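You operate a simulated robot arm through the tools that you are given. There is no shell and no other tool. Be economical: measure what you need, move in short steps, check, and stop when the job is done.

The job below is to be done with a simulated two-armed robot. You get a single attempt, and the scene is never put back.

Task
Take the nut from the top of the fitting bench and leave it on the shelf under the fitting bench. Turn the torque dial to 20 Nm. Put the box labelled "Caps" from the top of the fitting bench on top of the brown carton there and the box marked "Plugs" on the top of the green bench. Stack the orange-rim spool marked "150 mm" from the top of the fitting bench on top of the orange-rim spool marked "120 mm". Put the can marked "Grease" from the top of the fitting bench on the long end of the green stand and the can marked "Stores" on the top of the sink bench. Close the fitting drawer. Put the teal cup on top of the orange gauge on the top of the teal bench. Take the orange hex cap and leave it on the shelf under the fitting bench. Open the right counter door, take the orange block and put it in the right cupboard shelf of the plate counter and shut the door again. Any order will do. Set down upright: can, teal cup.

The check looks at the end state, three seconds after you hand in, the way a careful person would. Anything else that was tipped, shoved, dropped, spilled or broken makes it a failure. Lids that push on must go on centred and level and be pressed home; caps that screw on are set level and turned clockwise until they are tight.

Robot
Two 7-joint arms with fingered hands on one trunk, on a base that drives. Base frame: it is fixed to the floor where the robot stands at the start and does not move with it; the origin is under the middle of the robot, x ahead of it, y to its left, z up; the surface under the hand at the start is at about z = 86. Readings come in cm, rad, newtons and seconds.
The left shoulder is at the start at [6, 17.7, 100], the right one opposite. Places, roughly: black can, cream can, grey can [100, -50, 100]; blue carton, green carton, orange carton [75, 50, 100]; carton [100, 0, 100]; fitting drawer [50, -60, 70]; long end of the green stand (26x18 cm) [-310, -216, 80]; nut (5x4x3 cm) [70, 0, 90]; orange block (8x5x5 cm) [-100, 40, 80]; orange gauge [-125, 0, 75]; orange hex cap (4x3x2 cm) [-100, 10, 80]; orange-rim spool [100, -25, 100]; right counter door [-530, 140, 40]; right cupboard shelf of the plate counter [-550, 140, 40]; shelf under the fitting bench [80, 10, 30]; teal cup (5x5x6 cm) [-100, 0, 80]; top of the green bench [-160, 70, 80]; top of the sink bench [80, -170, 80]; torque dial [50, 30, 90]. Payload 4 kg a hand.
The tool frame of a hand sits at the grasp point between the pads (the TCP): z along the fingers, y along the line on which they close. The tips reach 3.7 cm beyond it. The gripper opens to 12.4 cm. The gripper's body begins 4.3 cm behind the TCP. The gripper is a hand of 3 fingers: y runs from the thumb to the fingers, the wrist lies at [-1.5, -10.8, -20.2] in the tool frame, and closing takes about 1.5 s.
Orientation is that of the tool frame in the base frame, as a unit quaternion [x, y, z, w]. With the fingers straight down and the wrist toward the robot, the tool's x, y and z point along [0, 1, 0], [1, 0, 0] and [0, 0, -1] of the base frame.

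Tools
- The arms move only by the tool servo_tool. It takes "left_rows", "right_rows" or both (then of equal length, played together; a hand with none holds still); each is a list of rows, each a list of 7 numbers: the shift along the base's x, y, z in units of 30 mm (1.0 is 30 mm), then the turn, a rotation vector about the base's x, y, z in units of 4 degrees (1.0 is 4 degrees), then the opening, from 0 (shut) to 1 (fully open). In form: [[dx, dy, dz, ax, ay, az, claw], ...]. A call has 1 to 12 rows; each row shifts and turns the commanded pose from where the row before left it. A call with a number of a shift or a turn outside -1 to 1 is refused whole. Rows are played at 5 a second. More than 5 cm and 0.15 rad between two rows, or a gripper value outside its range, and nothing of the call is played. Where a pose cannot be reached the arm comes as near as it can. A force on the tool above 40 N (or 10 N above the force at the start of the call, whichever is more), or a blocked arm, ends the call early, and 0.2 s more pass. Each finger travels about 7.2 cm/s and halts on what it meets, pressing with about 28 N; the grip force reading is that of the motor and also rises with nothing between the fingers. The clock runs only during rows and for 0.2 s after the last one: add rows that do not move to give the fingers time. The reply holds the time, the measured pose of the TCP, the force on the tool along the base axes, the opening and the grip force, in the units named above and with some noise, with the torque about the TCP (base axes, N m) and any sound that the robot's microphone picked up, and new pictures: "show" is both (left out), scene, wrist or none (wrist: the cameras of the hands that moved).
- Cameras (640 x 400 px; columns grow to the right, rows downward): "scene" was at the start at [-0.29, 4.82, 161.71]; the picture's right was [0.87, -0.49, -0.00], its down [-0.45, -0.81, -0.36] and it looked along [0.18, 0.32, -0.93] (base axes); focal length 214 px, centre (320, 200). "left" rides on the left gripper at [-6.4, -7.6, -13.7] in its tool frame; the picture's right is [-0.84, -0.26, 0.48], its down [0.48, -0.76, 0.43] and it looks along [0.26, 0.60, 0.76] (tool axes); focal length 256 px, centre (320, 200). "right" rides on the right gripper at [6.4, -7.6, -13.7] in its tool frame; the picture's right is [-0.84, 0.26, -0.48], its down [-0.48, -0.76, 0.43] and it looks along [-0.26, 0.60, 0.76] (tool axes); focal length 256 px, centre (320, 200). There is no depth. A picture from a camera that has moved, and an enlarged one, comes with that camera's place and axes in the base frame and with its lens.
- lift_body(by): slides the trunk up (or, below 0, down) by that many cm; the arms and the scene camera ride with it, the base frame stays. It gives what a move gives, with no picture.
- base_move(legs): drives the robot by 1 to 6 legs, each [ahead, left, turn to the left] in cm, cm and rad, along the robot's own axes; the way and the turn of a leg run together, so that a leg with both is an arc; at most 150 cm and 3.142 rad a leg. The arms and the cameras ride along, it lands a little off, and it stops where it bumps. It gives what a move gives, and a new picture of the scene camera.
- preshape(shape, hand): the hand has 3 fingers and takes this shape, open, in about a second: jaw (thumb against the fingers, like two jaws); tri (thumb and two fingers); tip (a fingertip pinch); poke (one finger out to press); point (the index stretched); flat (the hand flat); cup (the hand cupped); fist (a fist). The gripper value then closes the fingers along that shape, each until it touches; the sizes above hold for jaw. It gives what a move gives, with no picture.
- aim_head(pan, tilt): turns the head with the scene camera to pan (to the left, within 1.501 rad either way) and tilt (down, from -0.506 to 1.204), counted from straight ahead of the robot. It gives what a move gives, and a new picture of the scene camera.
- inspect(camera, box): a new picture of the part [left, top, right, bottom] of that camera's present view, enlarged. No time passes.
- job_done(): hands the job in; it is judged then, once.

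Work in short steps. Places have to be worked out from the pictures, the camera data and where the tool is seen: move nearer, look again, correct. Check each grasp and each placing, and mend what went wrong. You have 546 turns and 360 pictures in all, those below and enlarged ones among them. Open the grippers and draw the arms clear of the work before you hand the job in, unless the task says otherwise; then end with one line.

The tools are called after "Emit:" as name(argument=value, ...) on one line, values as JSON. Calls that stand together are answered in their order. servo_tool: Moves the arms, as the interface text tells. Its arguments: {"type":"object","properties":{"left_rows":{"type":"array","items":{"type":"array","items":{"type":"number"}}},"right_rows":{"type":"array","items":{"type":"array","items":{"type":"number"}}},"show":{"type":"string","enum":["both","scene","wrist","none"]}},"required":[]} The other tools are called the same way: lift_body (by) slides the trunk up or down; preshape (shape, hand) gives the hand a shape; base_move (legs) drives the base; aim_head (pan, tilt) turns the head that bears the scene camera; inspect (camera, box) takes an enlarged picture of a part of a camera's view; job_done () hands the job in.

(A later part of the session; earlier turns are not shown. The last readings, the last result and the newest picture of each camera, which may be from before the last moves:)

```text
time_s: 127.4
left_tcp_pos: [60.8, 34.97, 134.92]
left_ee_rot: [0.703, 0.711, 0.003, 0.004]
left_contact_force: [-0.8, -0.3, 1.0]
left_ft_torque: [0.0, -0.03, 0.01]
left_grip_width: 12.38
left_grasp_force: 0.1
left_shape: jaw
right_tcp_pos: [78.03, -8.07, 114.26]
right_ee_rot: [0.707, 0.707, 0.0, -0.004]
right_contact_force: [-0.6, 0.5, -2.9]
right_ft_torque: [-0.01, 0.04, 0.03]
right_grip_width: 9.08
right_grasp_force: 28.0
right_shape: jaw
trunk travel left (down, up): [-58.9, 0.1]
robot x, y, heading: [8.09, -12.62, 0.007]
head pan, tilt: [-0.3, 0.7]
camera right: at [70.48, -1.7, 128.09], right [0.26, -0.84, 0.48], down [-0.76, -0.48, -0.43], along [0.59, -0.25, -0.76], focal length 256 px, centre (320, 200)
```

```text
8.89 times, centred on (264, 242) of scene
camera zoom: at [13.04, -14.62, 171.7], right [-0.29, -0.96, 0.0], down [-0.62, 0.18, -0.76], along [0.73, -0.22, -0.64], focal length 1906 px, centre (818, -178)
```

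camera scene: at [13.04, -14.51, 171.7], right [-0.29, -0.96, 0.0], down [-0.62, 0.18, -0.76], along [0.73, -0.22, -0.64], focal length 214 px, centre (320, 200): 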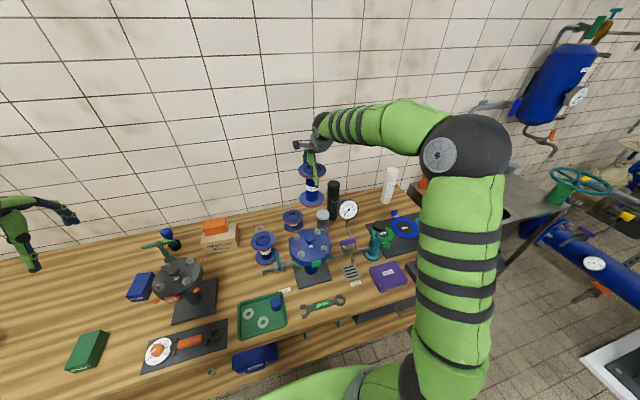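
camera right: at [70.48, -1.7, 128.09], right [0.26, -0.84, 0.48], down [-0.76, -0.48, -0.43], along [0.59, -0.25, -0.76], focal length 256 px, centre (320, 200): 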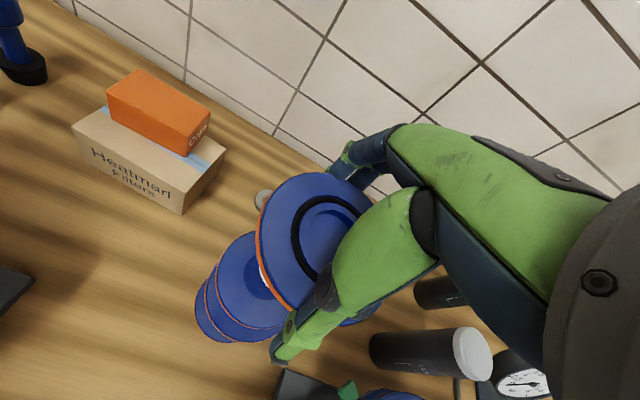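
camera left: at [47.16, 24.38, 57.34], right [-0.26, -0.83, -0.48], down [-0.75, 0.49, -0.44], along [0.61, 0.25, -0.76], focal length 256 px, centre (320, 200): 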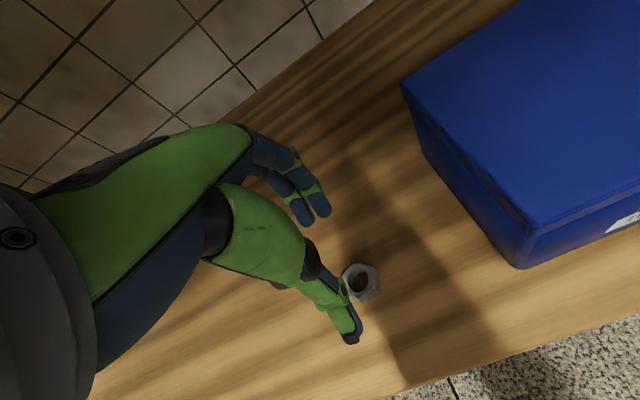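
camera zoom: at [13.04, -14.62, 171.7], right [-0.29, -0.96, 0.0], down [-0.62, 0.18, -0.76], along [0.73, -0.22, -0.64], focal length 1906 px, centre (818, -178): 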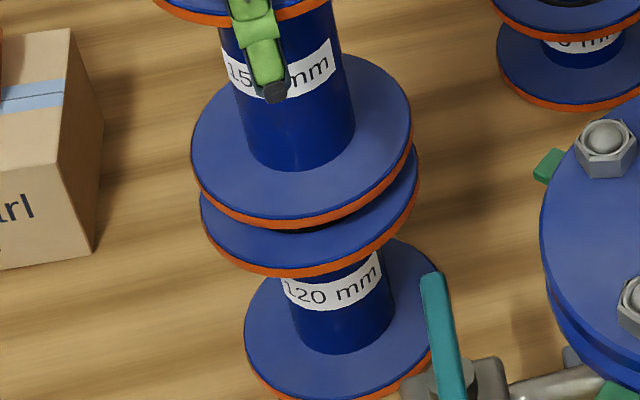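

The held spool may sit ~1 cm too far back. I lower to contact to measure the offset precisely.

Emit:
servo_tool(right_rows=[[-0.2, 0, -0.15, 0, 0, 0, 0], [0, 0, -0.1, 0, 0, 0, 0], [0, 0, -0.1, 0, 0, 0, 0], [0, 0, 0, 0, 0, 0, 0]], show="none")

Emit:
inspect(camera="scene", box=[228, 220, 300, 265])

```text
time_s: 128.4
left_tcp_pos: [60.7, 34.98, 134.87]
left_ee_rot: [0.703, 0.711, 0.003, 0.004]
left_contact_force: [0.4, 0.1, -0.2]
left_ft_torque: [0.0, 0.03, -0.01]
left_grip_width: 12.37
left_grasp_force: 0.1
left_shape: jaw
right_tcp_pos: [77.26, -8.02, 113.4]
right_ee_rot: [0.707, 0.708, 0.0, -0.002]
right_contact_force: [0.4, 0.6, 2.6]
right_ft_torque: [-0.05, 0.17, -0.02]
right_grip_width: 9.07
right_grasp_force: 28.5
right_shape: jaw
trunk travel left (down, up): [-58.9, 0.1]
robot x, y, heading: [8.04, -12.1, 0.012]
head pan, tilt: [-0.3, 0.7]
```

```text
8.89 times, centred on (264, 242) of scene
camera zoom: at [13.0, -14.6, 171.71], right [-0.29, -0.96, 0.0], down [-0.62, 0.18, -0.76], along [0.73, -0.22, -0.64], focal length 1906 px, centre (818, -178)
```

zoom: 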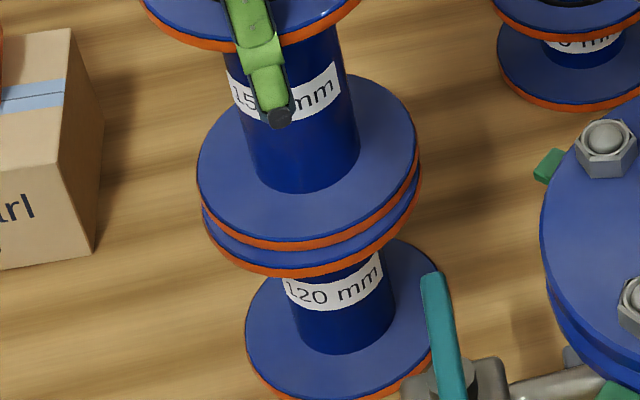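

Contact begins, with the held spool ~1.2 cm too far back. I lift slightly, shift back toward the robot, and recheck.

Emit:
servo_tool(right_rows=[[0, 0, 0.12, 0, 0, 0, 0], [-0.38, 0, 0, 0, 0, 0, 0], [0, 0, -0.12, 0, 0, 0, 0], [0, 0, 0, 0, 0, 0, 0]], show="none")

Emit:
inspect(camera="scene", box=[228, 220, 300, 265])

```text
time_s: 129.4
left_tcp_pos: [60.67, 34.95, 134.8]
left_ee_rot: [0.704, 0.711, 0.003, 0.004]
left_contact_force: [-0.3, 0.5, -0.3]
left_ft_torque: [0.01, -0.02, -0.02]
left_grip_width: 12.36
left_grasp_force: 0.1
left_shape: jaw
right_tcp_pos: [76.22, -8.03, 113.26]
right_ee_rot: [0.708, 0.707, -0.001, -0.002]
right_contact_force: [-0.1, 1.3, 4.3]
right_ft_torque: [-0.02, 0.29, 0.0]
right_grip_width: 9.08
right_grasp_force: 27.8
right_shape: jaw
trunk travel left (down, up): [-58.9, 0.1]
robot x, y, heading: [7.84, -11.81, 0.011]
head pan, tilt: [-0.3, 0.7]
```

```text
8.89 times, centred on (264, 242) of scene
camera zoom: at [12.97, -14.61, 171.72], right [-0.29, -0.96, 0.0], down [-0.62, 0.18, -0.77], along [0.73, -0.22, -0.64], focal length 1906 px, centre (818, -178)
```

zoom: 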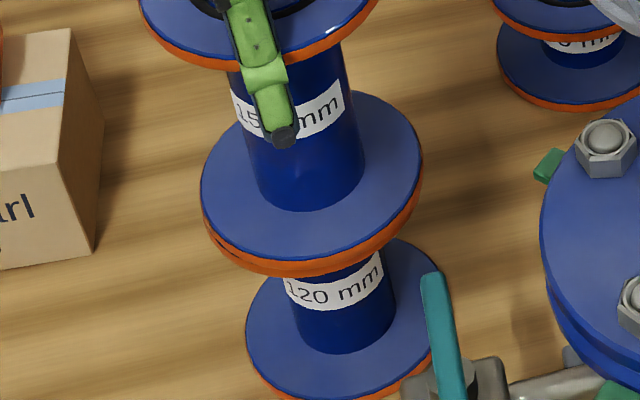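

Now the rims coincide. I press down lightly and release.

Emit:
servo_tool(right_rows=[[0.04, 0, -0.1, 0, 0, 0, 0], [0, 0, 0, 0, 0, 0, 0], [0, 0, 0, 0, 0, 0, 0.8], [0, 0, 0, 0, 0, 0, 0.9], [0, 0, 0, 0, 0, 0, 1], [0, 0, 0, 0, 0, 0, 1]], show="none")

Emit:
inspect(camera="scene", box=[212, 200, 308, 260])

```text
time_s: 130.8
left_tcp_pos: [60.7, 34.97, 134.85]
left_ee_rot: [0.703, 0.711, 0.003, 0.004]
left_contact_force: [-0.4, -0.6, 0.1]
left_ft_torque: [0.03, -0.01, 0.02]
left_grip_width: 12.36
left_grasp_force: 0.0
left_shape: jaw
right_tcp_pos: [76.22, -8.21, 112.83]
right_ee_rot: [0.707, 0.707, -0.001, -0.003]
right_contact_force: [0.0, -0.3, -0.1]
right_ft_torque: [0.01, -0.01, 0.0]
right_grip_width: 12.36
right_grasp_force: 0.1
right_shape: jaw
trunk travel left (down, up): [-58.9, 0.1]
robot x, y, heading: [7.8, -12.09, 0.015]
head pan, tilt: [-0.3, 0.7]
```

```text
6.67 times, centred on (260, 230) of scene
camera zoom: at [13.0, -14.62, 171.7], right [-0.29, -0.96, 0.0], down [-0.62, 0.18, -0.76], along [0.73, -0.22, -0.64], focal length 1430 px, centre (720, 0)
```

zoom: 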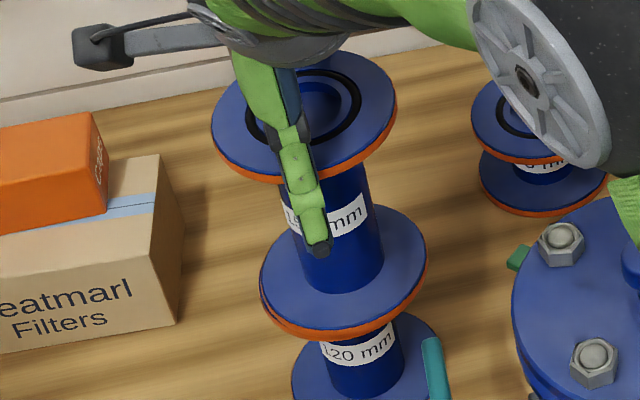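

Stacked. I raise the hand straight up, clear of it.

Emit:
servo_tool(right_rows=[[0, 0, 0.5, 0, 0, 0, 1], [0, 0, 0.8, 0, 0, 0, 1], [0, 0, 1, 0, 0, 0, 1], [0, 0, 1, 0, 0, 0, 1], [0, 0, 1, 0, 0, 0, 1], [0, 0, 1, 0, 0, 0, 1]], show="scene")

Emit:
inspect(camera="scene", box=[212, 200, 308, 260])

```text
time_s: 132.2
left_tcp_pos: [60.69, 35.01, 134.93]
left_ee_rot: [0.704, 0.711, 0.003, 0.005]
left_contact_force: [0.4, 0.5, 0.2]
left_ft_torque: [0.02, -0.01, -0.01]
left_grip_width: 12.37
left_grasp_force: 0.2
left_shape: jaw
right_tcp_pos: [76.46, -8.34, 129.03]
right_ee_rot: [0.707, 0.708, 0.0, -0.003]
right_contact_force: [0.4, 0.6, -0.2]
right_ft_torque: [-0.01, 0.0, -0.03]
right_grip_width: 12.4
right_grasp_force: 0.0
right_shape: jaw
trunk travel left (down, up): [-58.9, 0.1]
robot x, y, heading: [8.18, -12.12, 0.006]
head pan, tilt: [-0.3, 0.7]
camera scene: at [12.97, -14.63, 171.7], right [-0.29, -0.96, 0.0], down [-0.62, 0.18, -0.77], along [0.73, -0.22, -0.64], focal length 214 px, centre (320, 200)
```

scene: 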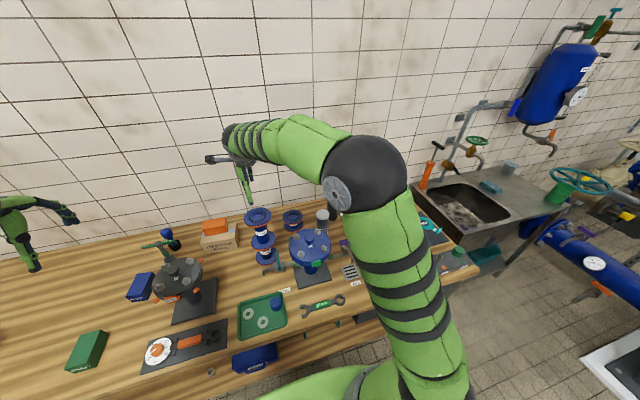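

```text
6.67 times, centred on (260, 230) of scene
camera zoom: at [12.97, -14.63, 171.7], right [-0.29, -0.96, 0.0], down [-0.62, 0.18, -0.77], along [0.73, -0.22, -0.64], focal length 1430 px, centre (720, 0)
```

zoom: 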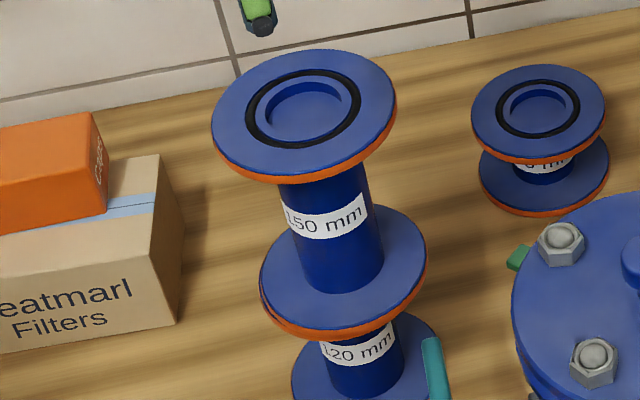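

Stack is neat. Next, the torque dial: I look at it through the left camera.

Emit:
inspect(camera="left", box=[0, 0, 640, 400])

Emit:
inspect(camera="scene", box=[130, 310, 242, 380])

```text
1.00 times, centred on (320, 200) of left (not enlarged: the box is as wide or as high as the picture)
camera zoom: at [53.31, 28.48, 148.43], right [-0.24, -0.84, -0.48], down [-0.76, 0.47, -0.44], along [0.6, 0.26, -0.75], focal length 256 px, centre (320, 200)
```

zoom: 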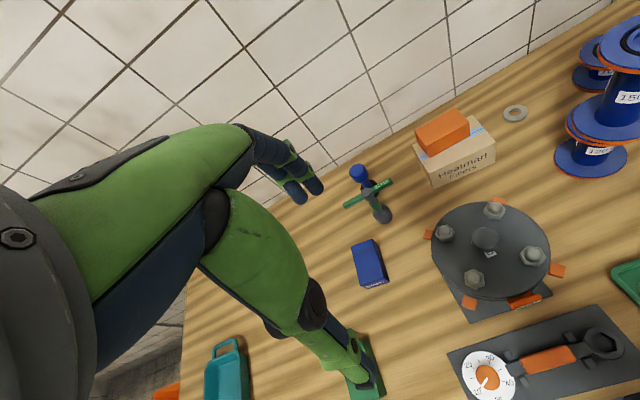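

```text
5.71 times, centred on (186, 345) of scene
camera zoom: at [12.97, -14.63, 171.7], right [-0.29, -0.96, 0.0], down [-0.62, 0.18, -0.77], along [0.73, -0.22, -0.64], focal length 1226 px, centre (1086, -629)
```

zoom: 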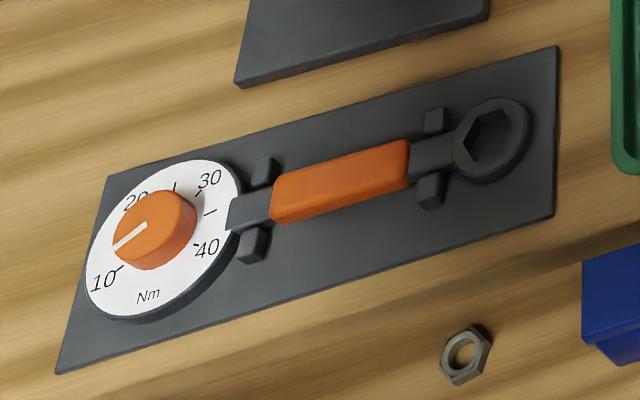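

The dial's pointer sits between 10 and 20. I bring the left hand above the dial at about (49.2,30) for a closer look.

Emit:
servo_tool(left_rows=[[-0.5, -0.2, -1, 0, 0, 0, 1], [-0.5, -0.2, -1, 0, 0, 0, 1], [-0.5, -0.2, -1, 0, 0, 0, 0.6], [-0.5, -0.2, -1, 0, 0, 0, 0.6], [-0.5, -0.2, -1, 0, 0, 0, 0.6], [-0.5, -0.2, -1, 0, 0, 0, 0.6], [-0.5, -0.2, -1, 0, 0, 0, 0.6], [-0.4, -0.3, -1, 0, 0, 0, 0.6]], show="wrist")

```text
time_s: 134.0
left_tcp_pos: [49.01, 30.03, 110.92]
left_ee_rot: [0.703, 0.711, 0.003, 0.004]
left_contact_force: [0.6, -1.5, -0.2]
left_ft_torque: [-0.01, 0.03, 0.03]
left_grip_width: 7.45
left_grasp_force: 0.0
left_shape: jaw
right_tcp_pos: [76.37, -8.12, 129.16]
right_ee_rot: [0.707, 0.707, -0.001, -0.003]
right_contact_force: [-0.2, -0.1, 0.2]
right_ft_torque: [0.01, -0.01, -0.01]
right_grip_width: 12.38
right_grasp_force: 0.0
right_shape: jaw
trunk travel left (down, up): [-58.9, 0.1]
robot x, y, heading: [7.98, -12.04, 0.015]
head pan, tilt: [-0.3, 0.7]
camera left: at [41.57, 23.46, 124.42], right [-0.24, -0.84, -0.48], down [-0.76, 0.48, -0.44], along [0.6, 0.26, -0.75], focal length 256 px, centre (320, 200)
```

left: 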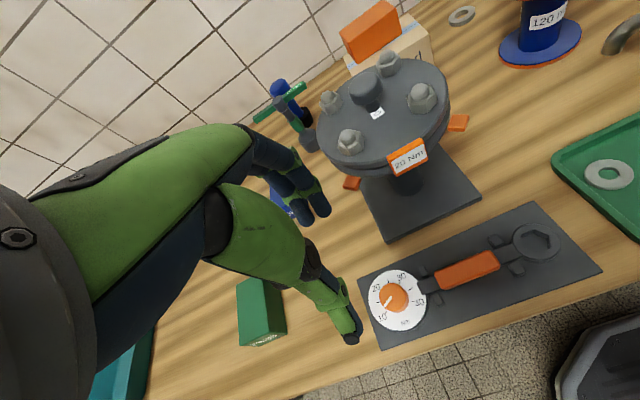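

Emit:
inspect(camera="left", box=[350, 255, 446, 345])

```text
4.44 times, centred on (398, 300) of left
camera zoom: at [41.57, 23.46, 124.42], right [-0.24, -0.84, -0.48], down [-0.76, 0.48, -0.44], along [0.6, 0.26, -0.75], focal length 1138 px, centre (-27, -244)
```

zoom: 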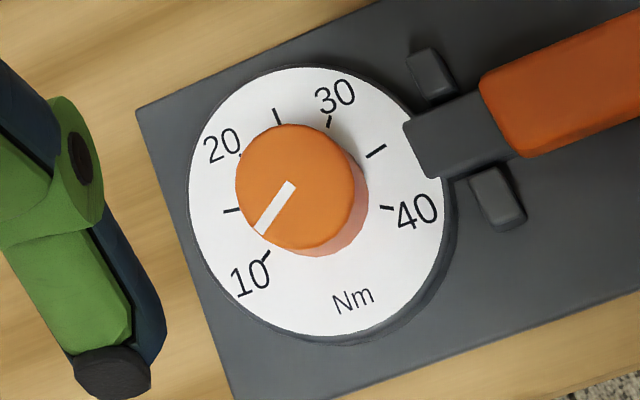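

Ticks are ~37° apart per 5 Nm; the pointer is at about 10, so it must turn ~75° clockwise (seen from above) to reach 20. To keep fingers off the wrench, I pre-rotate the hand +37° and go down around the knob at (49.5,30.1).

Emit:
servo_tool(left_rows=[[0.1, 0, -0.5, 0, 0, 1, 0.6], [0, 0, -0.5, 0, 0, 1, 0.6], [0, 0, -0.5, 0, 0, 1, 0.6], [0, 0, -0.5, 0, 0, 1, 0.6], [0, 0, -0.5, 0, 0, 1, 0.6], [0, 0, -0.5, 0, 0, 1, 0.55], [0, 0, -0.5, 0, 0, 1, 0.55], [0, 0, -0.5, 0, 0, 1, 0.55], [0, 0, -0.5, 0, 0, 1, 0.55], [0, 0, 0, 0, 0, 0.3, 0.55]], show="wrist")

Emit:
aim_head(pan=0.75, tilt=0.9)

Emit:
inspect(camera="scene", box=[260, 190, 420, 290])

```text
time_s: 136.2
left_tcp_pos: [49.74, 30.08, 97.86]
left_ee_rot: [0.439, 0.898, 0.005, 0.003]
left_contact_force: [0.1, -0.3, 0.2]
left_ft_torque: [0.03, 0.01, 0.01]
left_grip_width: 6.83
left_grasp_force: 0.0
left_shape: jaw
left hand out of reach, approached as far as the arm can: row 2, 7
right_tcp_pos: [76.39, -8.34, 129.02]
right_ee_rot: [0.708, 0.706, 0.0, -0.004]
right_contact_force: [0.0, -0.7, 0.5]
right_ft_torque: [0.02, 0.01, -0.03]
right_grip_width: 12.37
right_grasp_force: 0.0
right_shape: jaw
trunk travel left (down, up): [-58.9, 0.1]
robot x, y, heading: [7.79, -12.24, 0.006]
head pan, tilt: [-0.3, 0.7]
camera left: at [47.77, 20.17, 111.33], right [0.32, -0.82, -0.48], down [-0.89, -0.08, -0.44], along [0.32, 0.57, -0.75], focal length 256 px, centre (320, 200)
```

left: 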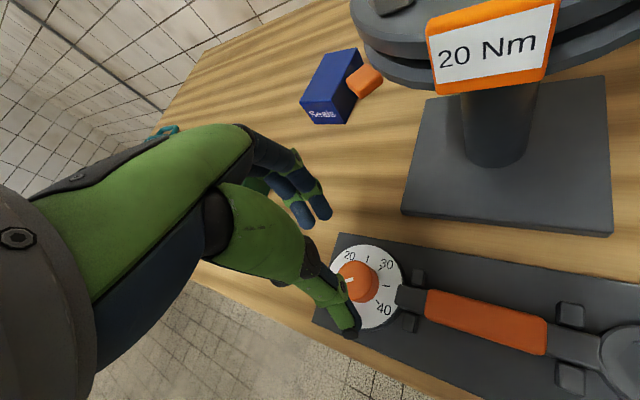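

```text
time_s: 137.5
left_tcp_pos: [49.69, 30.02, 97.81]
left_ee_rot: [0.441, 0.898, 0.004, 0.004]
left_contact_force: [0.6, -0.4, 0.0]
left_ft_torque: [0.0, 0.0, 0.02]
left_grip_width: 6.86
left_grasp_force: 0.2
left_shape: jaw
right_tcp_pos: [76.44, -8.29, 128.93]
right_ee_rot: [0.707, 0.707, 0.0, -0.003]
right_contact_force: [0.6, 0.0, 0.2]
right_ft_torque: [-0.03, 0.02, 0.0]
right_grip_width: 12.39
right_grasp_force: 0.0
right_shape: jaw
trunk travel left (down, up): [-58.9, 0.1]
robot x, y, heading: [7.87, -12.07, 0.009]
head pan, tilt: [0.75, 0.901]
camera scene: at [10.35, -6.98, 170.09], right [0.69, -0.73, 0.0], down [-0.57, -0.54, -0.62], along [0.45, 0.43, -0.78], focal length 214 px, centre (320, 200)
```

scene: 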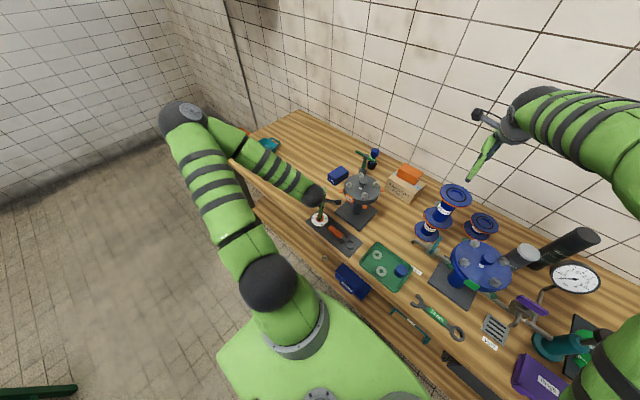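

```text
4.00 times, centred on (340, 240) of scene
camera zoom: at [10.35, -6.98, 170.09], right [0.69, -0.73, 0.0], down [-0.57, -0.54, -0.62], along [0.45, 0.43, -0.78], focal length 858 px, centre (240, 40)
```

zoom: 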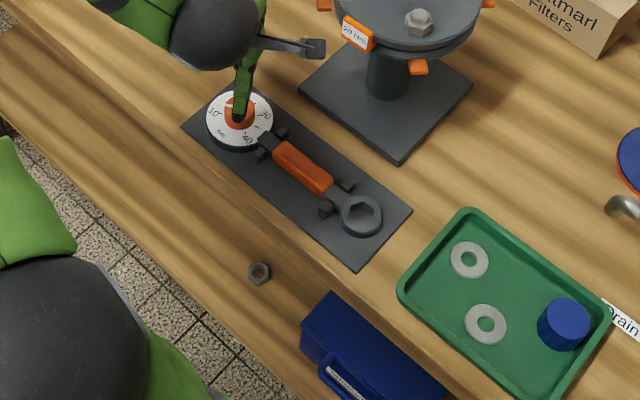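

Well aligned. I go down to the knob and close.

Emit:
servo_tool(left_rows=[[0, 0, -0.6, 0, 0, 0, 0.55], [0, 0, -0.6, 0, 0, 0, 0.55], [0, 0, -0.4, 0, 0, 0, 0.55], [0, 0, -0.2, 0, 0, 0, 0.55], [0, 0, 0, 0, 0, 0, 0.55]], show="none")

Emit:
servo_tool(left_rows=[[0, 0, 0, 0, 0, 0, 0], [0, 0, 0, 0, 0, 0, 0], [0, 0, 0, 0, 0, 0, 0], [0, 0, 0, 0, 0, 0, 0], [0, 0, 0, 0, 0, 0, 0]], show="wrist")

```text
time_s: 138.7
left_tcp_pos: [49.79, 30.02, 92.42]
left_ee_rot: [0.44, 0.898, 0.004, 0.003]
left_contact_force: [-0.1, 0.4, 0.0]
left_ft_torque: [-0.01, 0.0, 0.01]
left_grip_width: 6.85
left_grasp_force: 0.0
left_shape: jaw
right_tcp_pos: [76.38, -8.24, 129.01]
right_ee_rot: [0.707, 0.707, 0.0, -0.004]
right_contact_force: [-0.6, 0.4, 0.1]
right_ft_torque: [0.0, -0.02, -0.02]
right_grip_width: 12.38
right_grasp_force: 0.0
right_shape: jaw
trunk travel left (down, up): [-58.9, 0.1]
robot x, y, heading: [8.31, -11.77, 0.005]
head pan, tilt: [0.75, 0.901]
```

```text
time_s: 139.9
left_tcp_pos: [49.8, 30.1, 92.51]
left_ee_rot: [0.44, 0.898, 0.005, 0.003]
left_contact_force: [-0.1, -2.5, 3.1]
left_ft_torque: [-0.11, 0.08, 0.03]
left_grip_width: 2.87
left_grasp_force: 27.5
left_shape: jaw
right_tcp_pos: [76.46, -8.36, 129.04]
right_ee_rot: [0.707, 0.708, 0.0, -0.003]
right_contact_force: [-0.4, 0.4, -0.6]
right_ft_torque: [0.01, -0.01, -0.01]
right_grip_width: 12.36
right_grasp_force: 0.0
right_shape: jaw
trunk travel left (down, up): [-58.9, 0.1]
robot x, y, heading: [7.7, -12.51, 0.008]
head pan, tilt: [0.75, 0.901]
camera left: at [47.76, 20.22, 106.02], right [0.31, -0.82, -0.48], down [-0.89, -0.08, -0.44], along [0.32, 0.57, -0.75], focal length 256 px, centre (320, 200)
```

left: 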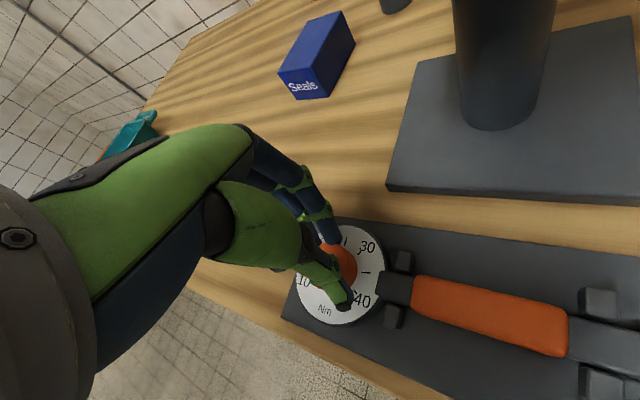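

Gripped. I turn it clockwise 48°, then the rest.

Emit:
servo_tool(left_rows=[[0, 0, 0, 0, 0, -1, 0], [0, 0, 0, 0, 0, -1, 0], [0, 0, 0, 0, 0, -1, 0], [0, 0, 0, 0, 0, -1, 0], [0, 0, 0, 0, 0, -1, 0], [0, 0, 0, 0, 0, -1, 0], [0, 0, 0, 0, 0, -1, 0], [0, 0, 0, 0, 0, -1, 0], [0, 0, 0, 0, 0, -1, 0], [0, 0, 0, 0, 0, -1, 0], [0, 0, 0, 0, 0, -1, 0], [0, 0, 0, 0, 0, -1, 0]], show="wrist")

```text
time_s: 142.5
left_tcp_pos: [49.68, 29.97, 92.57]
left_ee_rot: [0.768, 0.641, 0.004, 0.004]
left_contact_force: [-1.9, -3.1, 5.7]
left_ft_torque: [-0.05, 0.16, 0.04]
left_grip_width: 2.83
left_grasp_force: 28.3
left_shape: jaw
right_tcp_pos: [76.41, -8.28, 129.0]
right_ee_rot: [0.707, 0.707, -0.001, -0.003]
right_contact_force: [0.0, 1.1, 0.4]
right_ft_torque: [-0.01, 0.03, 0.04]
right_grip_width: 12.37
right_grasp_force: 0.1
right_shape: jaw
trunk travel left (down, up): [-58.9, 0.1]
robot x, y, heading: [7.92, -12.23, 0.008]
head pan, tilt: [0.75, 0.901]
camera left: at [41.22, 25.15, 106.01], right [-0.4, -0.78, -0.48], down [-0.66, 0.61, -0.44], along [0.64, 0.14, -0.75], focal length 256 px, centre (320, 200)
```

left: 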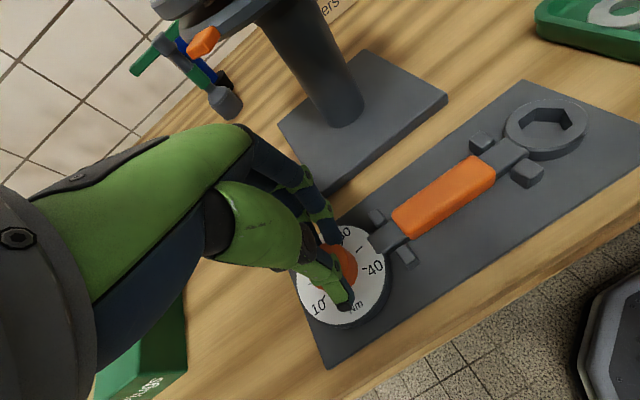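

Emit:
servo_tool(left_rows=[[0, 0, 0, 0, 0, -1, 0], [0, 0, 0, 0, 0, -1, 0], [0, 0, 0, 0, 0, -1, 0], [0, 0, 0, 0, 0, -1, 0], [0, 0, 0, 0, 0, -1, 0], [0, 0, 0, 0, 0, -1, 0], [0, 0, 0, 0, 0, -0.5, 0], [0, 0, 0, 0, 0, 0, 0], [0, 0, 0, 0, 0, 0, 0.5], [0, 0, 0, 0, 0, 0, 0.5]], show="none")

Emit:
servo_tool(left_rows=[[0, 0, 1, 0, 0, 0, 0.55], [0, 0, 1, 0, 0, 0, 0.55], [0, 0, 1, 0, 0, 0, 0.55], [0, 0, 1, 0, 0, 0, 0.55], [-1, 0, 0, 0, 0, 0, 0.55]], show="wrist")

```text
time_s: 144.7
left_tcp_pos: [49.75, 30.09, 92.43]
left_ee_rot: [0.891, 0.453, 0.002, 0.005]
left_contact_force: [0.2, -0.5, 0.0]
left_ft_torque: [0.0, -0.02, -0.02]
left_grip_width: 6.16
left_grasp_force: 0.1
left_shape: jaw
right_tcp_pos: [76.35, -8.37, 128.97]
right_ee_rot: [0.707, 0.707, -0.001, -0.003]
right_contact_force: [0.5, -0.2, -0.6]
right_ft_torque: [0.02, -0.03, -0.01]
right_grip_width: 12.39
right_grasp_force: 0.1
right_shape: jaw
trunk travel left (down, up): [-58.9, 0.1]
robot x, y, heading: [7.81, -12.22, 0.008]
head pan, tilt: [0.75, 0.901]
```

```text
time_s: 145.9
left_tcp_pos: [46.52, 30.24, 104.59]
left_ee_rot: [0.892, 0.453, 0.002, 0.006]
left_contact_force: [0.1, 0.4, -0.4]
left_ft_torque: [0.02, -0.01, -0.01]
left_grip_width: 6.8
left_grasp_force: 0.1
left_shape: jaw
right_tcp_pos: [76.27, -8.23, 129.1]
right_ee_rot: [0.707, 0.707, 0.0, -0.003]
right_contact_force: [-0.6, -0.1, -0.6]
right_ft_torque: [0.0, -0.01, 0.01]
right_grip_width: 12.37
right_grasp_force: 0.1
right_shape: jaw
trunk travel left (down, up): [-58.9, 0.1]
robot x, y, heading: [8.07, -12.09, 0.008]
head pan, tilt: [0.75, 0.901]
camera left: at [36.85, 29.6, 118.07], right [-0.7, -0.53, -0.48], down [-0.32, 0.84, -0.44], along [0.64, -0.15, -0.75], focal length 256 px, centre (320, 200)
```

left: 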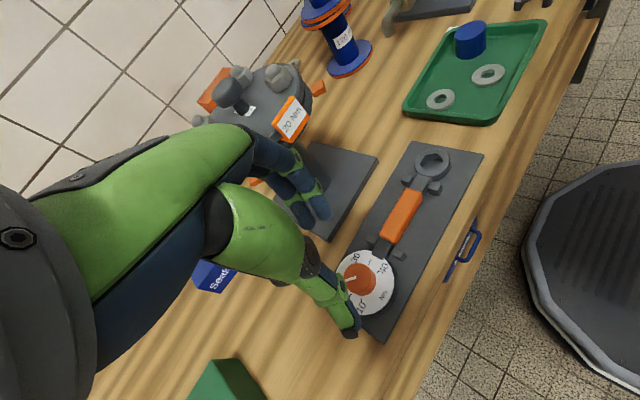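

Emit:
inspect(camera="left", box=[320, 235, 416, 325])

Emit:
inspect(camera="scene", box=[300, 200, 348, 230])

```text
4.44 times, centred on (368, 280) of left
camera zoom: at [36.85, 29.6, 118.07], right [-0.7, -0.53, -0.48], down [-0.32, 0.84, -0.44], along [0.64, -0.15, -0.75], focal length 1138 px, centre (107, -156)
```

zoom: 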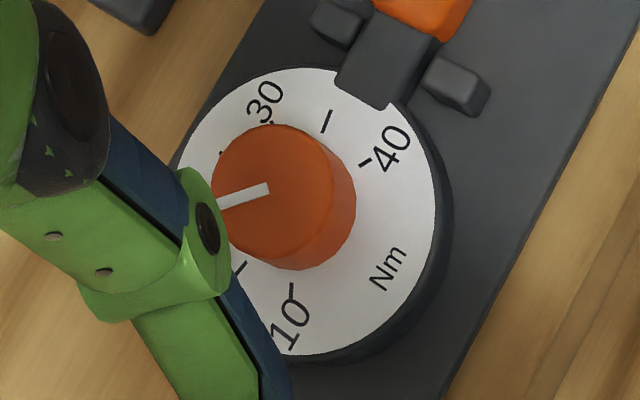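

```text
13.33 times, centred on (324, 215) of scene
camera zoom: at [10.19, -6.95, 170.09], right [0.69, -0.73, 0.0], down [-0.57, -0.54, -0.62], along [0.45, 0.43, -0.78], focal length 2860 px, centre (267, 0)
```

zoom: 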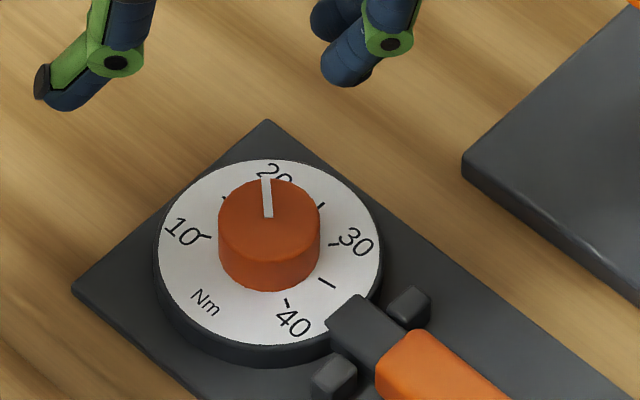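

The pointer is near 20, perhaps slightly short. I turn the hand back to its natural yaw for a clear close view.

Emit:
servo_tool(left_rows=[[0, 0, 0, 0, 0, 1, 0.55], [0, 0, 0, 0, 0, 1, 0.55], [0, 0, 0, 0, 0, 1, 0.55], [0, 0, 0, 0, 0, 1, 0.55], [0, 0, 0, 0, 0, 1, 0.55], [0, 0, 0, 0, 0, 1, 0.55], [0, 0, 0, 0, 0, 1, 0.55], [0.2, 0.5, 0, 0, 0, 1, 0.55], [0, 0.5, 0, 0, 0, 0.5, 0.55]], show="none")

Emit:
inspect(camera="left", box=[330, 240, 490, 340])

```text
time_s: 147.9
left_tcp_pos: [47.32, 33.19, 104.3]
left_ee_rot: [0.721, 0.693, 0.003, 0.005]
left_contact_force: [-0.1, -0.2, 0.3]
left_ft_torque: [0.02, 0.01, 0.01]
left_grip_width: 6.77
left_grasp_force: 0.1
left_shape: jaw
right_tcp_pos: [76.28, -8.31, 129.03]
right_ee_rot: [0.707, 0.707, -0.001, -0.003]
right_contact_force: [0.3, 0.6, 0.1]
right_ft_torque: [0.02, 0.02, -0.01]
right_grip_width: 12.38
right_grasp_force: 0.1
right_shape: jaw
trunk travel left (down, up): [-58.9, 0.1]
robot x, y, heading: [7.99, -12.21, 0.013]
head pan, tilt: [0.75, 0.901]
```

```text
4.00 times, centred on (410, 290) of left
camera zoom: at [39.59, 27.11, 117.98], right [-0.28, -0.83, -0.48], down [-0.74, 0.51, -0.44], along [0.61, 0.23, -0.75], focal length 1024 px, centre (-40, -160)
```

zoom: 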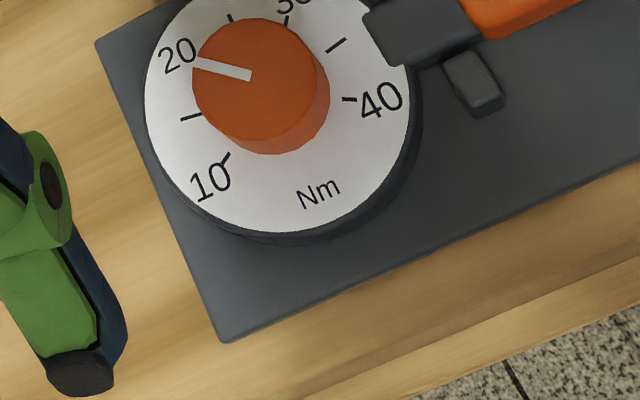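

Measured pointer ≈47–48° versus the 20-tick at 39°, so it needs about 8.5° more clockwise. I regrip and turn that much.

Emit:
servo_tool(left_rows=[[0.8, -1, -0.3, 0, 0, 0, 0.55], [0, 0, -1, 0, 0, 0, 0.55], [0, 0, -1, 0, 0, 0, 0.55], [0, 0, -1, 0, 0, 0, 0.55], [0, 0, -0.66, 0, 0, 0, 0.55], [0, 0, 0, 0, 0, 0, 0.55], [0, 0, 0, 0, 0, 0, 0], [0, 0, 0, 0, 0, 0, 0], [0, 0, 0, 0, 0, 0, 0], [0, 0, 0, 0, 0, 0, 0], [0, 0, 0, 0, 0, 0, 0]], show="none")

Emit:
servo_tool(left_rows=[[0, 0, 0, 0, 0, -1, 0], [0, 0, 0, 0, 0, -1, 0], [0, 0, 0, 0, 0, -0.15, 0], [0, 0, 0, 0, 0, 0, 0], [0, 0, 0, 0, 0, 0, 0.55], [0, 0, 0, 0, 0, 0, 0.55], [0, 0, 1, 0, 0, 0, 0.55], [0, 0, 1, 0, 0, 0, 0.55], [0, 0, 1, 0, 0, 0, 0.55], [-0.8, 1, 1, 0, 0, 0, 0.55]], show="none")

Emit:
inspect(camera="left", box=[330, 230, 490, 330])

```text
time_s: 150.3
left_tcp_pos: [49.67, 30.11, 92.65]
left_ee_rot: [0.721, 0.693, 0.003, 0.004]
left_contact_force: [-1.2, -2.4, 1.9]
left_ft_torque: [-0.06, 0.16, -0.01]
left_grip_width: 2.82
left_grasp_force: 28.0
left_shape: jaw
right_tcp_pos: [76.38, -8.25, 129.05]
right_ee_rot: [0.707, 0.707, -0.001, -0.002]
right_contact_force: [0.1, -0.2, 0.0]
right_ft_torque: [0.04, 0.03, 0.0]
right_grip_width: 12.35
right_grasp_force: 0.0
right_shape: jaw
trunk travel left (down, up): [-58.9, 0.1]
robot x, y, heading: [7.47, -12.03, 0.01]
head pan, tilt: [0.75, 0.901]
```

```text
time_s: 152.5
left_tcp_pos: [47.12, 33.17, 104.81]
left_ee_rot: [0.771, 0.637, 0.004, 0.005]
left_contact_force: [-0.1, -0.2, 0.4]
left_ft_torque: [0.0, -0.01, 0.01]
left_grip_width: 6.78
left_grasp_force: 0.1
left_shape: jaw
right_tcp_pos: [76.22, -8.3, 129.05]
right_ee_rot: [0.708, 0.706, 0.0, -0.002]
right_contact_force: [-0.2, 0.4, 0.3]
right_ft_torque: [0.01, -0.01, 0.03]
right_grip_width: 12.38
right_grasp_force: 0.1
right_shape: jaw
trunk travel left (down, up): [-58.9, 0.1]
robot x, y, heading: [7.95, -12.28, 0.011]
head pan, tilt: [0.75, 0.901]
```

```text
4.00 times, centred on (410, 280) of left
camera zoom: at [38.65, 28.35, 118.36], right [-0.41, -0.78, -0.48], down [-0.65, 0.62, -0.44], along [0.64, 0.13, -0.75], focal length 1024 px, centre (-40, -120)
```

zoom: 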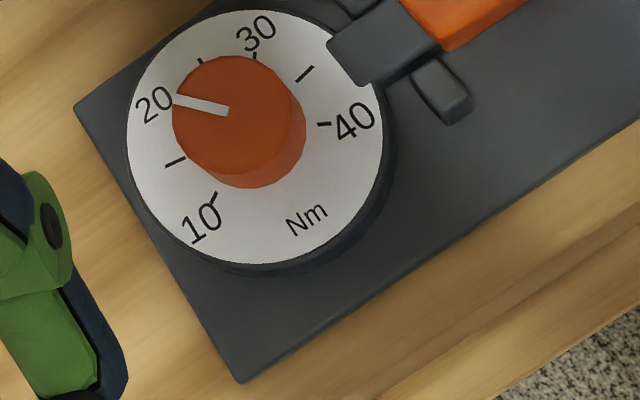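

The pointer now reads 20 (≈39.6° vs 39°). Dial done. Next the black Stores can: I raise the left hand and shift the base right.

Emit:
servo_tool(left_rows=[[0, 0, 1, 0, 0, 1, 1], [0, 0, 1, 0, 0, 1, 1], [0, 0, 1, 0, 0, 1, 1], [0, 0, 1, 0, 0, 0, 1], [0, 0, 1, 0, 0, 0, 1], [0, 0, 1, 0, 0, 0, 1], [0, 0, 1, 0, 0, 0, 1]], show="none")

Emit:
base_move(legs=[[0, -33, 0]])

Emit:
servo_tool(right_rows=[[1, 0, 0, 0, 0, 0, 1], [1, 0, 0, 0, 0, 0, 1], [1, -0.5, 0, 0, 0, 0, 1], [1, -0.5, 0, 0, 0, 0, 1]], show="wrist")

```text
time_s: 154.1
left_tcp_pos: [47.25, 32.99, 125.77]
left_ee_rot: [0.7, 0.715, 0.004, 0.004]
left_contact_force: [-0.7, -0.7, -0.7]
left_ft_torque: [0.02, -0.02, -0.03]
left_grip_width: 12.39
left_grasp_force: 0.0
left_shape: jaw
right_tcp_pos: [76.3, -8.29, 129.01]
right_ee_rot: [0.707, 0.707, 0.0, -0.004]
right_contact_force: [-0.6, -0.5, -0.1]
right_ft_torque: [0.0, 0.02, 0.0]
right_grip_width: 12.4
right_grasp_force: 0.0
right_shape: jaw
trunk travel left (down, up): [-58.9, 0.1]
robot x, y, heading: [7.82, -12.2, 0.006]
head pan, tilt: [0.75, 0.901]
```

```text
time_s: 156.3
left_tcp_pos: [47.48, -0.4, 125.69]
left_ee_rot: [0.698, 0.716, 0.003, 0.004]
left_contact_force: [1.1, 0.1, 0.9]
left_ft_torque: [0.04, -0.03, -0.01]
left_grip_width: 12.39
left_grasp_force: 0.1
left_shape: jaw
right_tcp_pos: [76.68, -41.71, 129.02]
right_ee_rot: [0.705, 0.709, 0.0, -0.004]
right_contact_force: [-0.4, 0.3, 0.3]
right_ft_torque: [-0.02, 0.03, -0.03]
right_grip_width: 12.37
right_grasp_force: 0.1
right_shape: jaw
trunk travel left (down, up): [-58.9, 0.1]
robot x, y, heading: [8.54, -45.5, 0.016]
head pan, tilt: [0.75, 0.901]
camera scene: at [10.71, -40.74, 170.09], right [0.69, -0.72, 0.0], down [-0.57, -0.54, -0.62], along [0.45, 0.43, -0.78], focal length 214 px, centre (320, 200)
```

scene: 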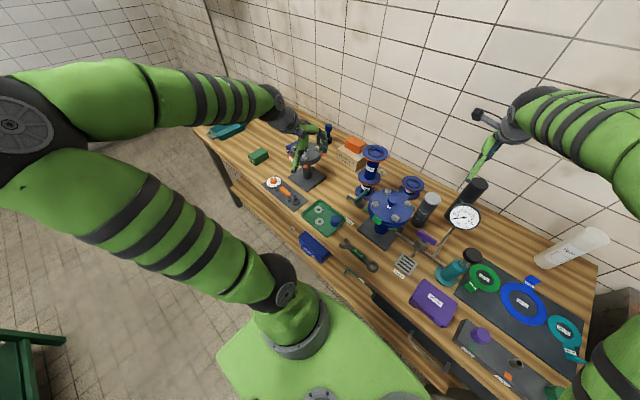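

```text
time_s: 157.3
left_tcp_pos: [47.38, -0.53, 125.78]
left_ee_rot: [0.697, 0.717, 0.002, 0.005]
left_contact_force: [-0.5, 0.3, 0.3]
left_ft_torque: [0.0, 0.02, 0.0]
left_grip_width: 12.36
left_grasp_force: 0.1
left_shape: jaw
right_tcp_pos: [88.93, -44.56, 128.98]
right_ee_rot: [0.705, 0.709, -0.001, -0.003]
right_contact_force: [0.1, 0.4, -0.1]
right_ft_torque: [0.02, -0.01, 0.01]
right_grip_width: 12.41
right_grasp_force: 0.1
right_shape: jaw
trunk travel left (down, up): [-58.9, 0.1]
robot x, y, heading: [8.22, -45.79, 0.016]
head pan, tilt: [0.75, 0.901]
camera right: at [81.57, -38.19, 142.82], right [0.26, -0.84, 0.48], down [-0.76, -0.49, -0.43], along [0.59, -0.25, -0.76], focal length 256 px, centre (320, 200)
```

right: 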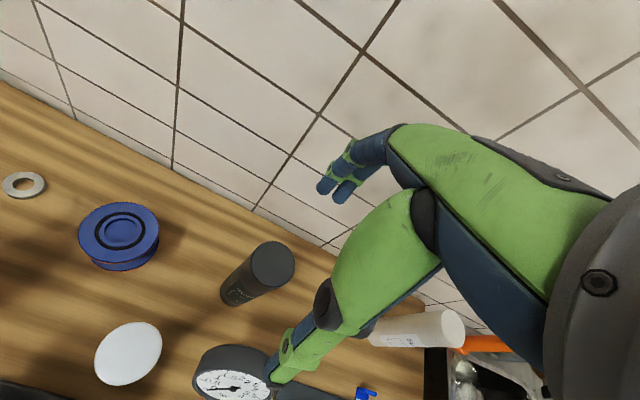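

The Stores can is centred near (94.4,−46), top ≈109. I move above it and look again.

Emit:
servo_tool(right_rows=[[0.9, -0.25, -1, 0, 0, 0, 1], [0.9, -0.25, -1, 0, 0, 0, 1], [0, 0, -1, 0, 0, 0, 1], [0, 0, -1, 0, 0, 0, 1], [0, 0, -0.3, 0, 0, 0, 1]], show="wrist")

Emit:
aim_head(pan=-0.1, tilt=0.6)

Emit:
inspect(camera="scene", box=[240, 170, 400, 270])

```text
time_s: 158.5
left_tcp_pos: [47.42, -0.31, 125.53]
left_ee_rot: [0.698, 0.716, 0.003, 0.004]
left_contact_force: [-0.4, 0.3, -0.2]
left_ft_torque: [0.01, 0.0, 0.02]
left_grip_width: 12.37
left_grasp_force: 0.1
left_shape: jaw
right_tcp_pos: [94.42, -46.08, 116.27]
right_ee_rot: [0.705, 0.709, -0.001, -0.003]
right_contact_force: [-0.8, -0.7, -0.2]
right_ft_torque: [-0.01, 0.0, -0.02]
right_grip_width: 12.41
right_grasp_force: 0.1
right_shape: jaw
trunk travel left (down, up): [-58.9, 0.1]
robot x, y, heading: [8.05, -45.58, 0.015]
head pan, tilt: [0.75, 0.901]
camera right: at [86.85, -39.68, 130.08], right [0.26, -0.84, 0.48], down [-0.76, -0.49, -0.43], along [0.6, -0.25, -0.76], focal length 256 px, centre (320, 200)
```

right: 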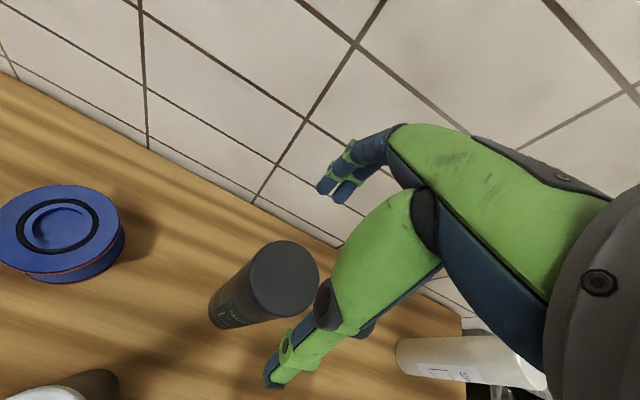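

```text
time_s: 159.6
left_tcp_pos: [47.47, -0.37, 125.62]
left_ee_rot: [0.698, 0.716, 0.003, 0.005]
left_contact_force: [0.7, 0.6, 0.3]
left_ft_torque: [-0.01, -0.01, 0.0]
left_grip_width: 12.4
left_grasp_force: 0.1
left_shape: jaw
right_tcp_pos: [94.29, -46.05, 116.2]
right_ee_rot: [0.705, 0.709, 0.0, -0.003]
right_contact_force: [0.6, -0.1, 0.1]
right_ft_torque: [0.0, 0.03, -0.03]
right_grip_width: 12.4
right_grasp_force: 0.1
right_shape: jaw
trunk travel left (down, up): [-58.9, 0.1]
robot x, y, heading: [8.32, -45.78, 0.015]
head pan, tilt: [-0.099, 0.6]
camera scene: at [14.08, -46.59, 172.56], right [-0.08, -1.0, 0.0], down [-0.56, 0.05, -0.82], along [0.82, -0.07, -0.57], focal length 214 px, centre (320, 200)
```

scene: 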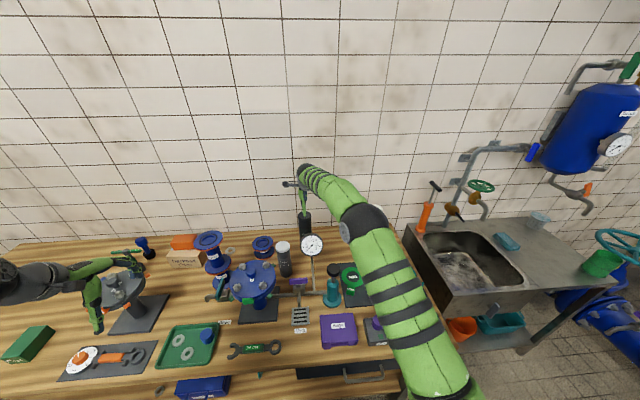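

```text
4.00 times, centred on (320, 220) of scene
camera zoom: at [14.08, -46.59, 172.56], right [-0.08, -1.0, 0.0], down [-0.56, 0.05, -0.82], along [0.82, -0.07, -0.57], focal length 858 px, centre (320, 120)
```

zoom: 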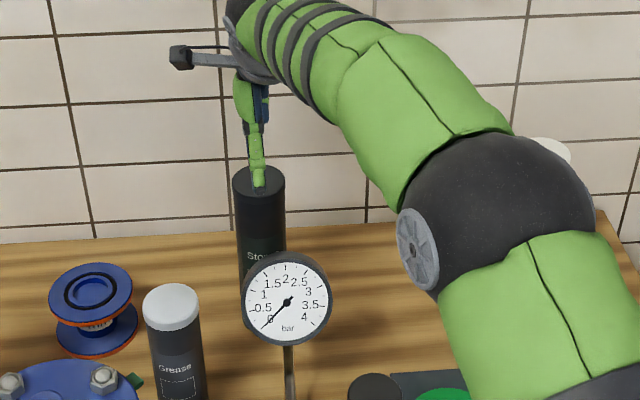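

Aligned at (94.1,−46.0). I descend to grip the can's upper part.

Emit:
servo_tool(right_rows=[[-0.07, 0, -1, 0, 0, 0, 1], [0, 0, -1, 0, 0, 0, 1], [0, 0, -1, 0, 0, 0, 1], [0, 0, -0.5, 0, 0, 0, 1], [0, 0, 0, 0, 0, 0, 1]], show="none")

Emit:
servo_tool(right_rows=[[0, 0, 0, 0, 0, 0, 0.6], [0, 0, 0, 0, 0, 0, 0.4], [0, 0, 0, 0, 0, 0, 0], [0, 0, 0, 0, 0, 0, 0], [0, 0, 0, 0, 0, 0, 0], [0, 0, 0, 0, 0, 0, 0], [0, 0, 0, 0, 0, 0, 0]], show="wrist")

```text
time_s: 160.8
left_tcp_pos: [47.51, -0.39, 125.5]
left_ee_rot: [0.698, 0.716, 0.003, 0.005]
left_contact_force: [0.4, 0.6, 0.1]
left_ft_torque: [0.02, 0.02, 0.03]
left_grip_width: 12.4
left_grasp_force: 0.0
left_shape: jaw
right_tcp_pos: [94.05, -46.03, 105.81]
right_ee_rot: [0.705, 0.709, 0.0, -0.002]
right_contact_force: [-0.3, -0.4, 0.5]
right_ft_torque: [0.03, 0.01, 0.01]
right_grip_width: 12.39
right_grasp_force: 0.0
right_shape: jaw
trunk travel left (down, up): [-58.9, 0.1]
robot x, y, heading: [8.25, -45.9, 0.014]
head pan, tilt: [-0.099, 0.6]
```

```text
time_s: 162.4
left_tcp_pos: [47.39, -0.35, 125.44]
left_ee_rot: [0.697, 0.717, 0.004, 0.005]
left_contact_force: [-0.2, 0.1, 0.0]
left_ft_torque: [0.01, 0.01, 0.05]
left_grip_width: 12.4
left_grasp_force: 0.0
left_shape: jaw
right_tcp_pos: [93.97, -45.99, 105.92]
right_ee_rot: [0.705, 0.709, 0.001, -0.003]
right_contact_force: [2.1, 0.0, 3.6]
right_ft_torque: [-0.08, -0.53, 0.02]
right_grip_width: 8.34
right_grasp_force: 28.0
right_shape: jaw
trunk travel left (down, up): [-58.9, 0.1]
robot x, y, heading: [8.52, -45.74, 0.019]
head pan, tilt: [-0.099, 0.6]
camera right: at [86.55, -39.63, 119.61], right [0.26, -0.84, 0.48], down [-0.76, -0.49, -0.43], along [0.6, -0.25, -0.76], focal length 256 px, centre (320, 200)
```

right: 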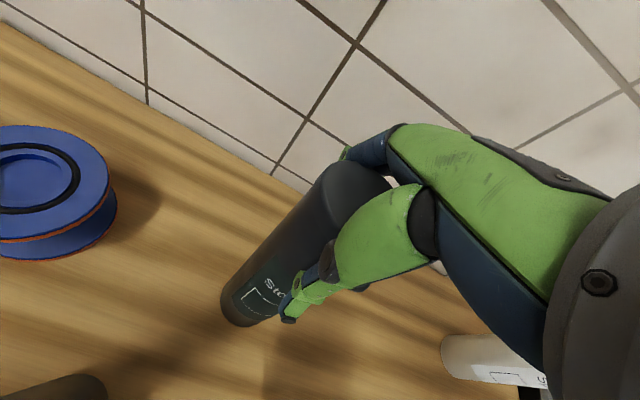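

Gripped. I lift it 8 cm, go right past the gauge, then raise and draw back.

Emit:
servo_tool(right_rows=[[0, 0, 0.5, 0, 0, 0, 0], [0, 0, 0.7, 0, 0, 0, 0], [0, 0, 0.7, 0, 0, 0, 0], [0, 0, 0.7, 0, 0, 0, 0], [0, -1, 0, 0, 0, 0, 0], [0, -1, 0, 0, 0, 0, 0], [0, -1, 0, 0, 0, 0, 0], [0, -1, 0, 0, 0, 0, 0], [0, -1, 0, 0, 0, 0, 0], [0, -0.6, 0, 0, 0, 0, 0]], show="wrist")

Emit:
inspect(camera="scene", box=[240, 170, 400, 270])

```text
time_s: 164.6
left_tcp_pos: [47.44, -0.4, 125.6]
left_ee_rot: [0.698, 0.716, 0.003, 0.005]
left_contact_force: [0.4, 0.1, -0.4]
left_ft_torque: [-0.01, 0.03, 0.01]
left_grip_width: 12.37
left_grasp_force: 0.0
left_shape: jaw
right_tcp_pos: [93.91, -62.67, 113.62]
right_ee_rot: [0.705, 0.709, -0.001, -0.004]
right_contact_force: [0.4, 0.0, -3.1]
right_ft_torque: [-0.02, 0.05, -0.01]
right_grip_width: 8.26
right_grasp_force: 27.9
right_shape: jaw
trunk travel left (down, up): [-58.9, 0.1]
robot x, y, heading: [8.56, -45.77, 0.019]
head pan, tilt: [-0.099, 0.6]
camera right: at [86.55, -56.29, 127.42], right [0.26, -0.84, 0.48], down [-0.76, -0.49, -0.43], along [0.6, -0.25, -0.76], focal length 256 px, centre (320, 200)
```

right: 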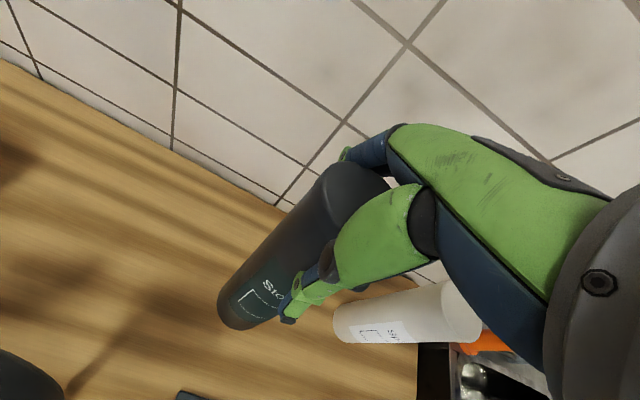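

```text
4.00 times, centred on (320, 220) of scene
camera zoom: at [14.12, -46.64, 172.57], right [-0.08, -1.0, 0.0], down [-0.56, 0.05, -0.82], along [0.82, -0.07, -0.57], focal length 858 px, centre (320, 120)
```

zoom: 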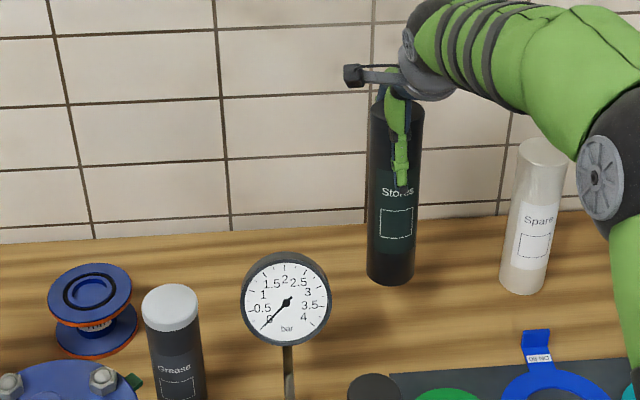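

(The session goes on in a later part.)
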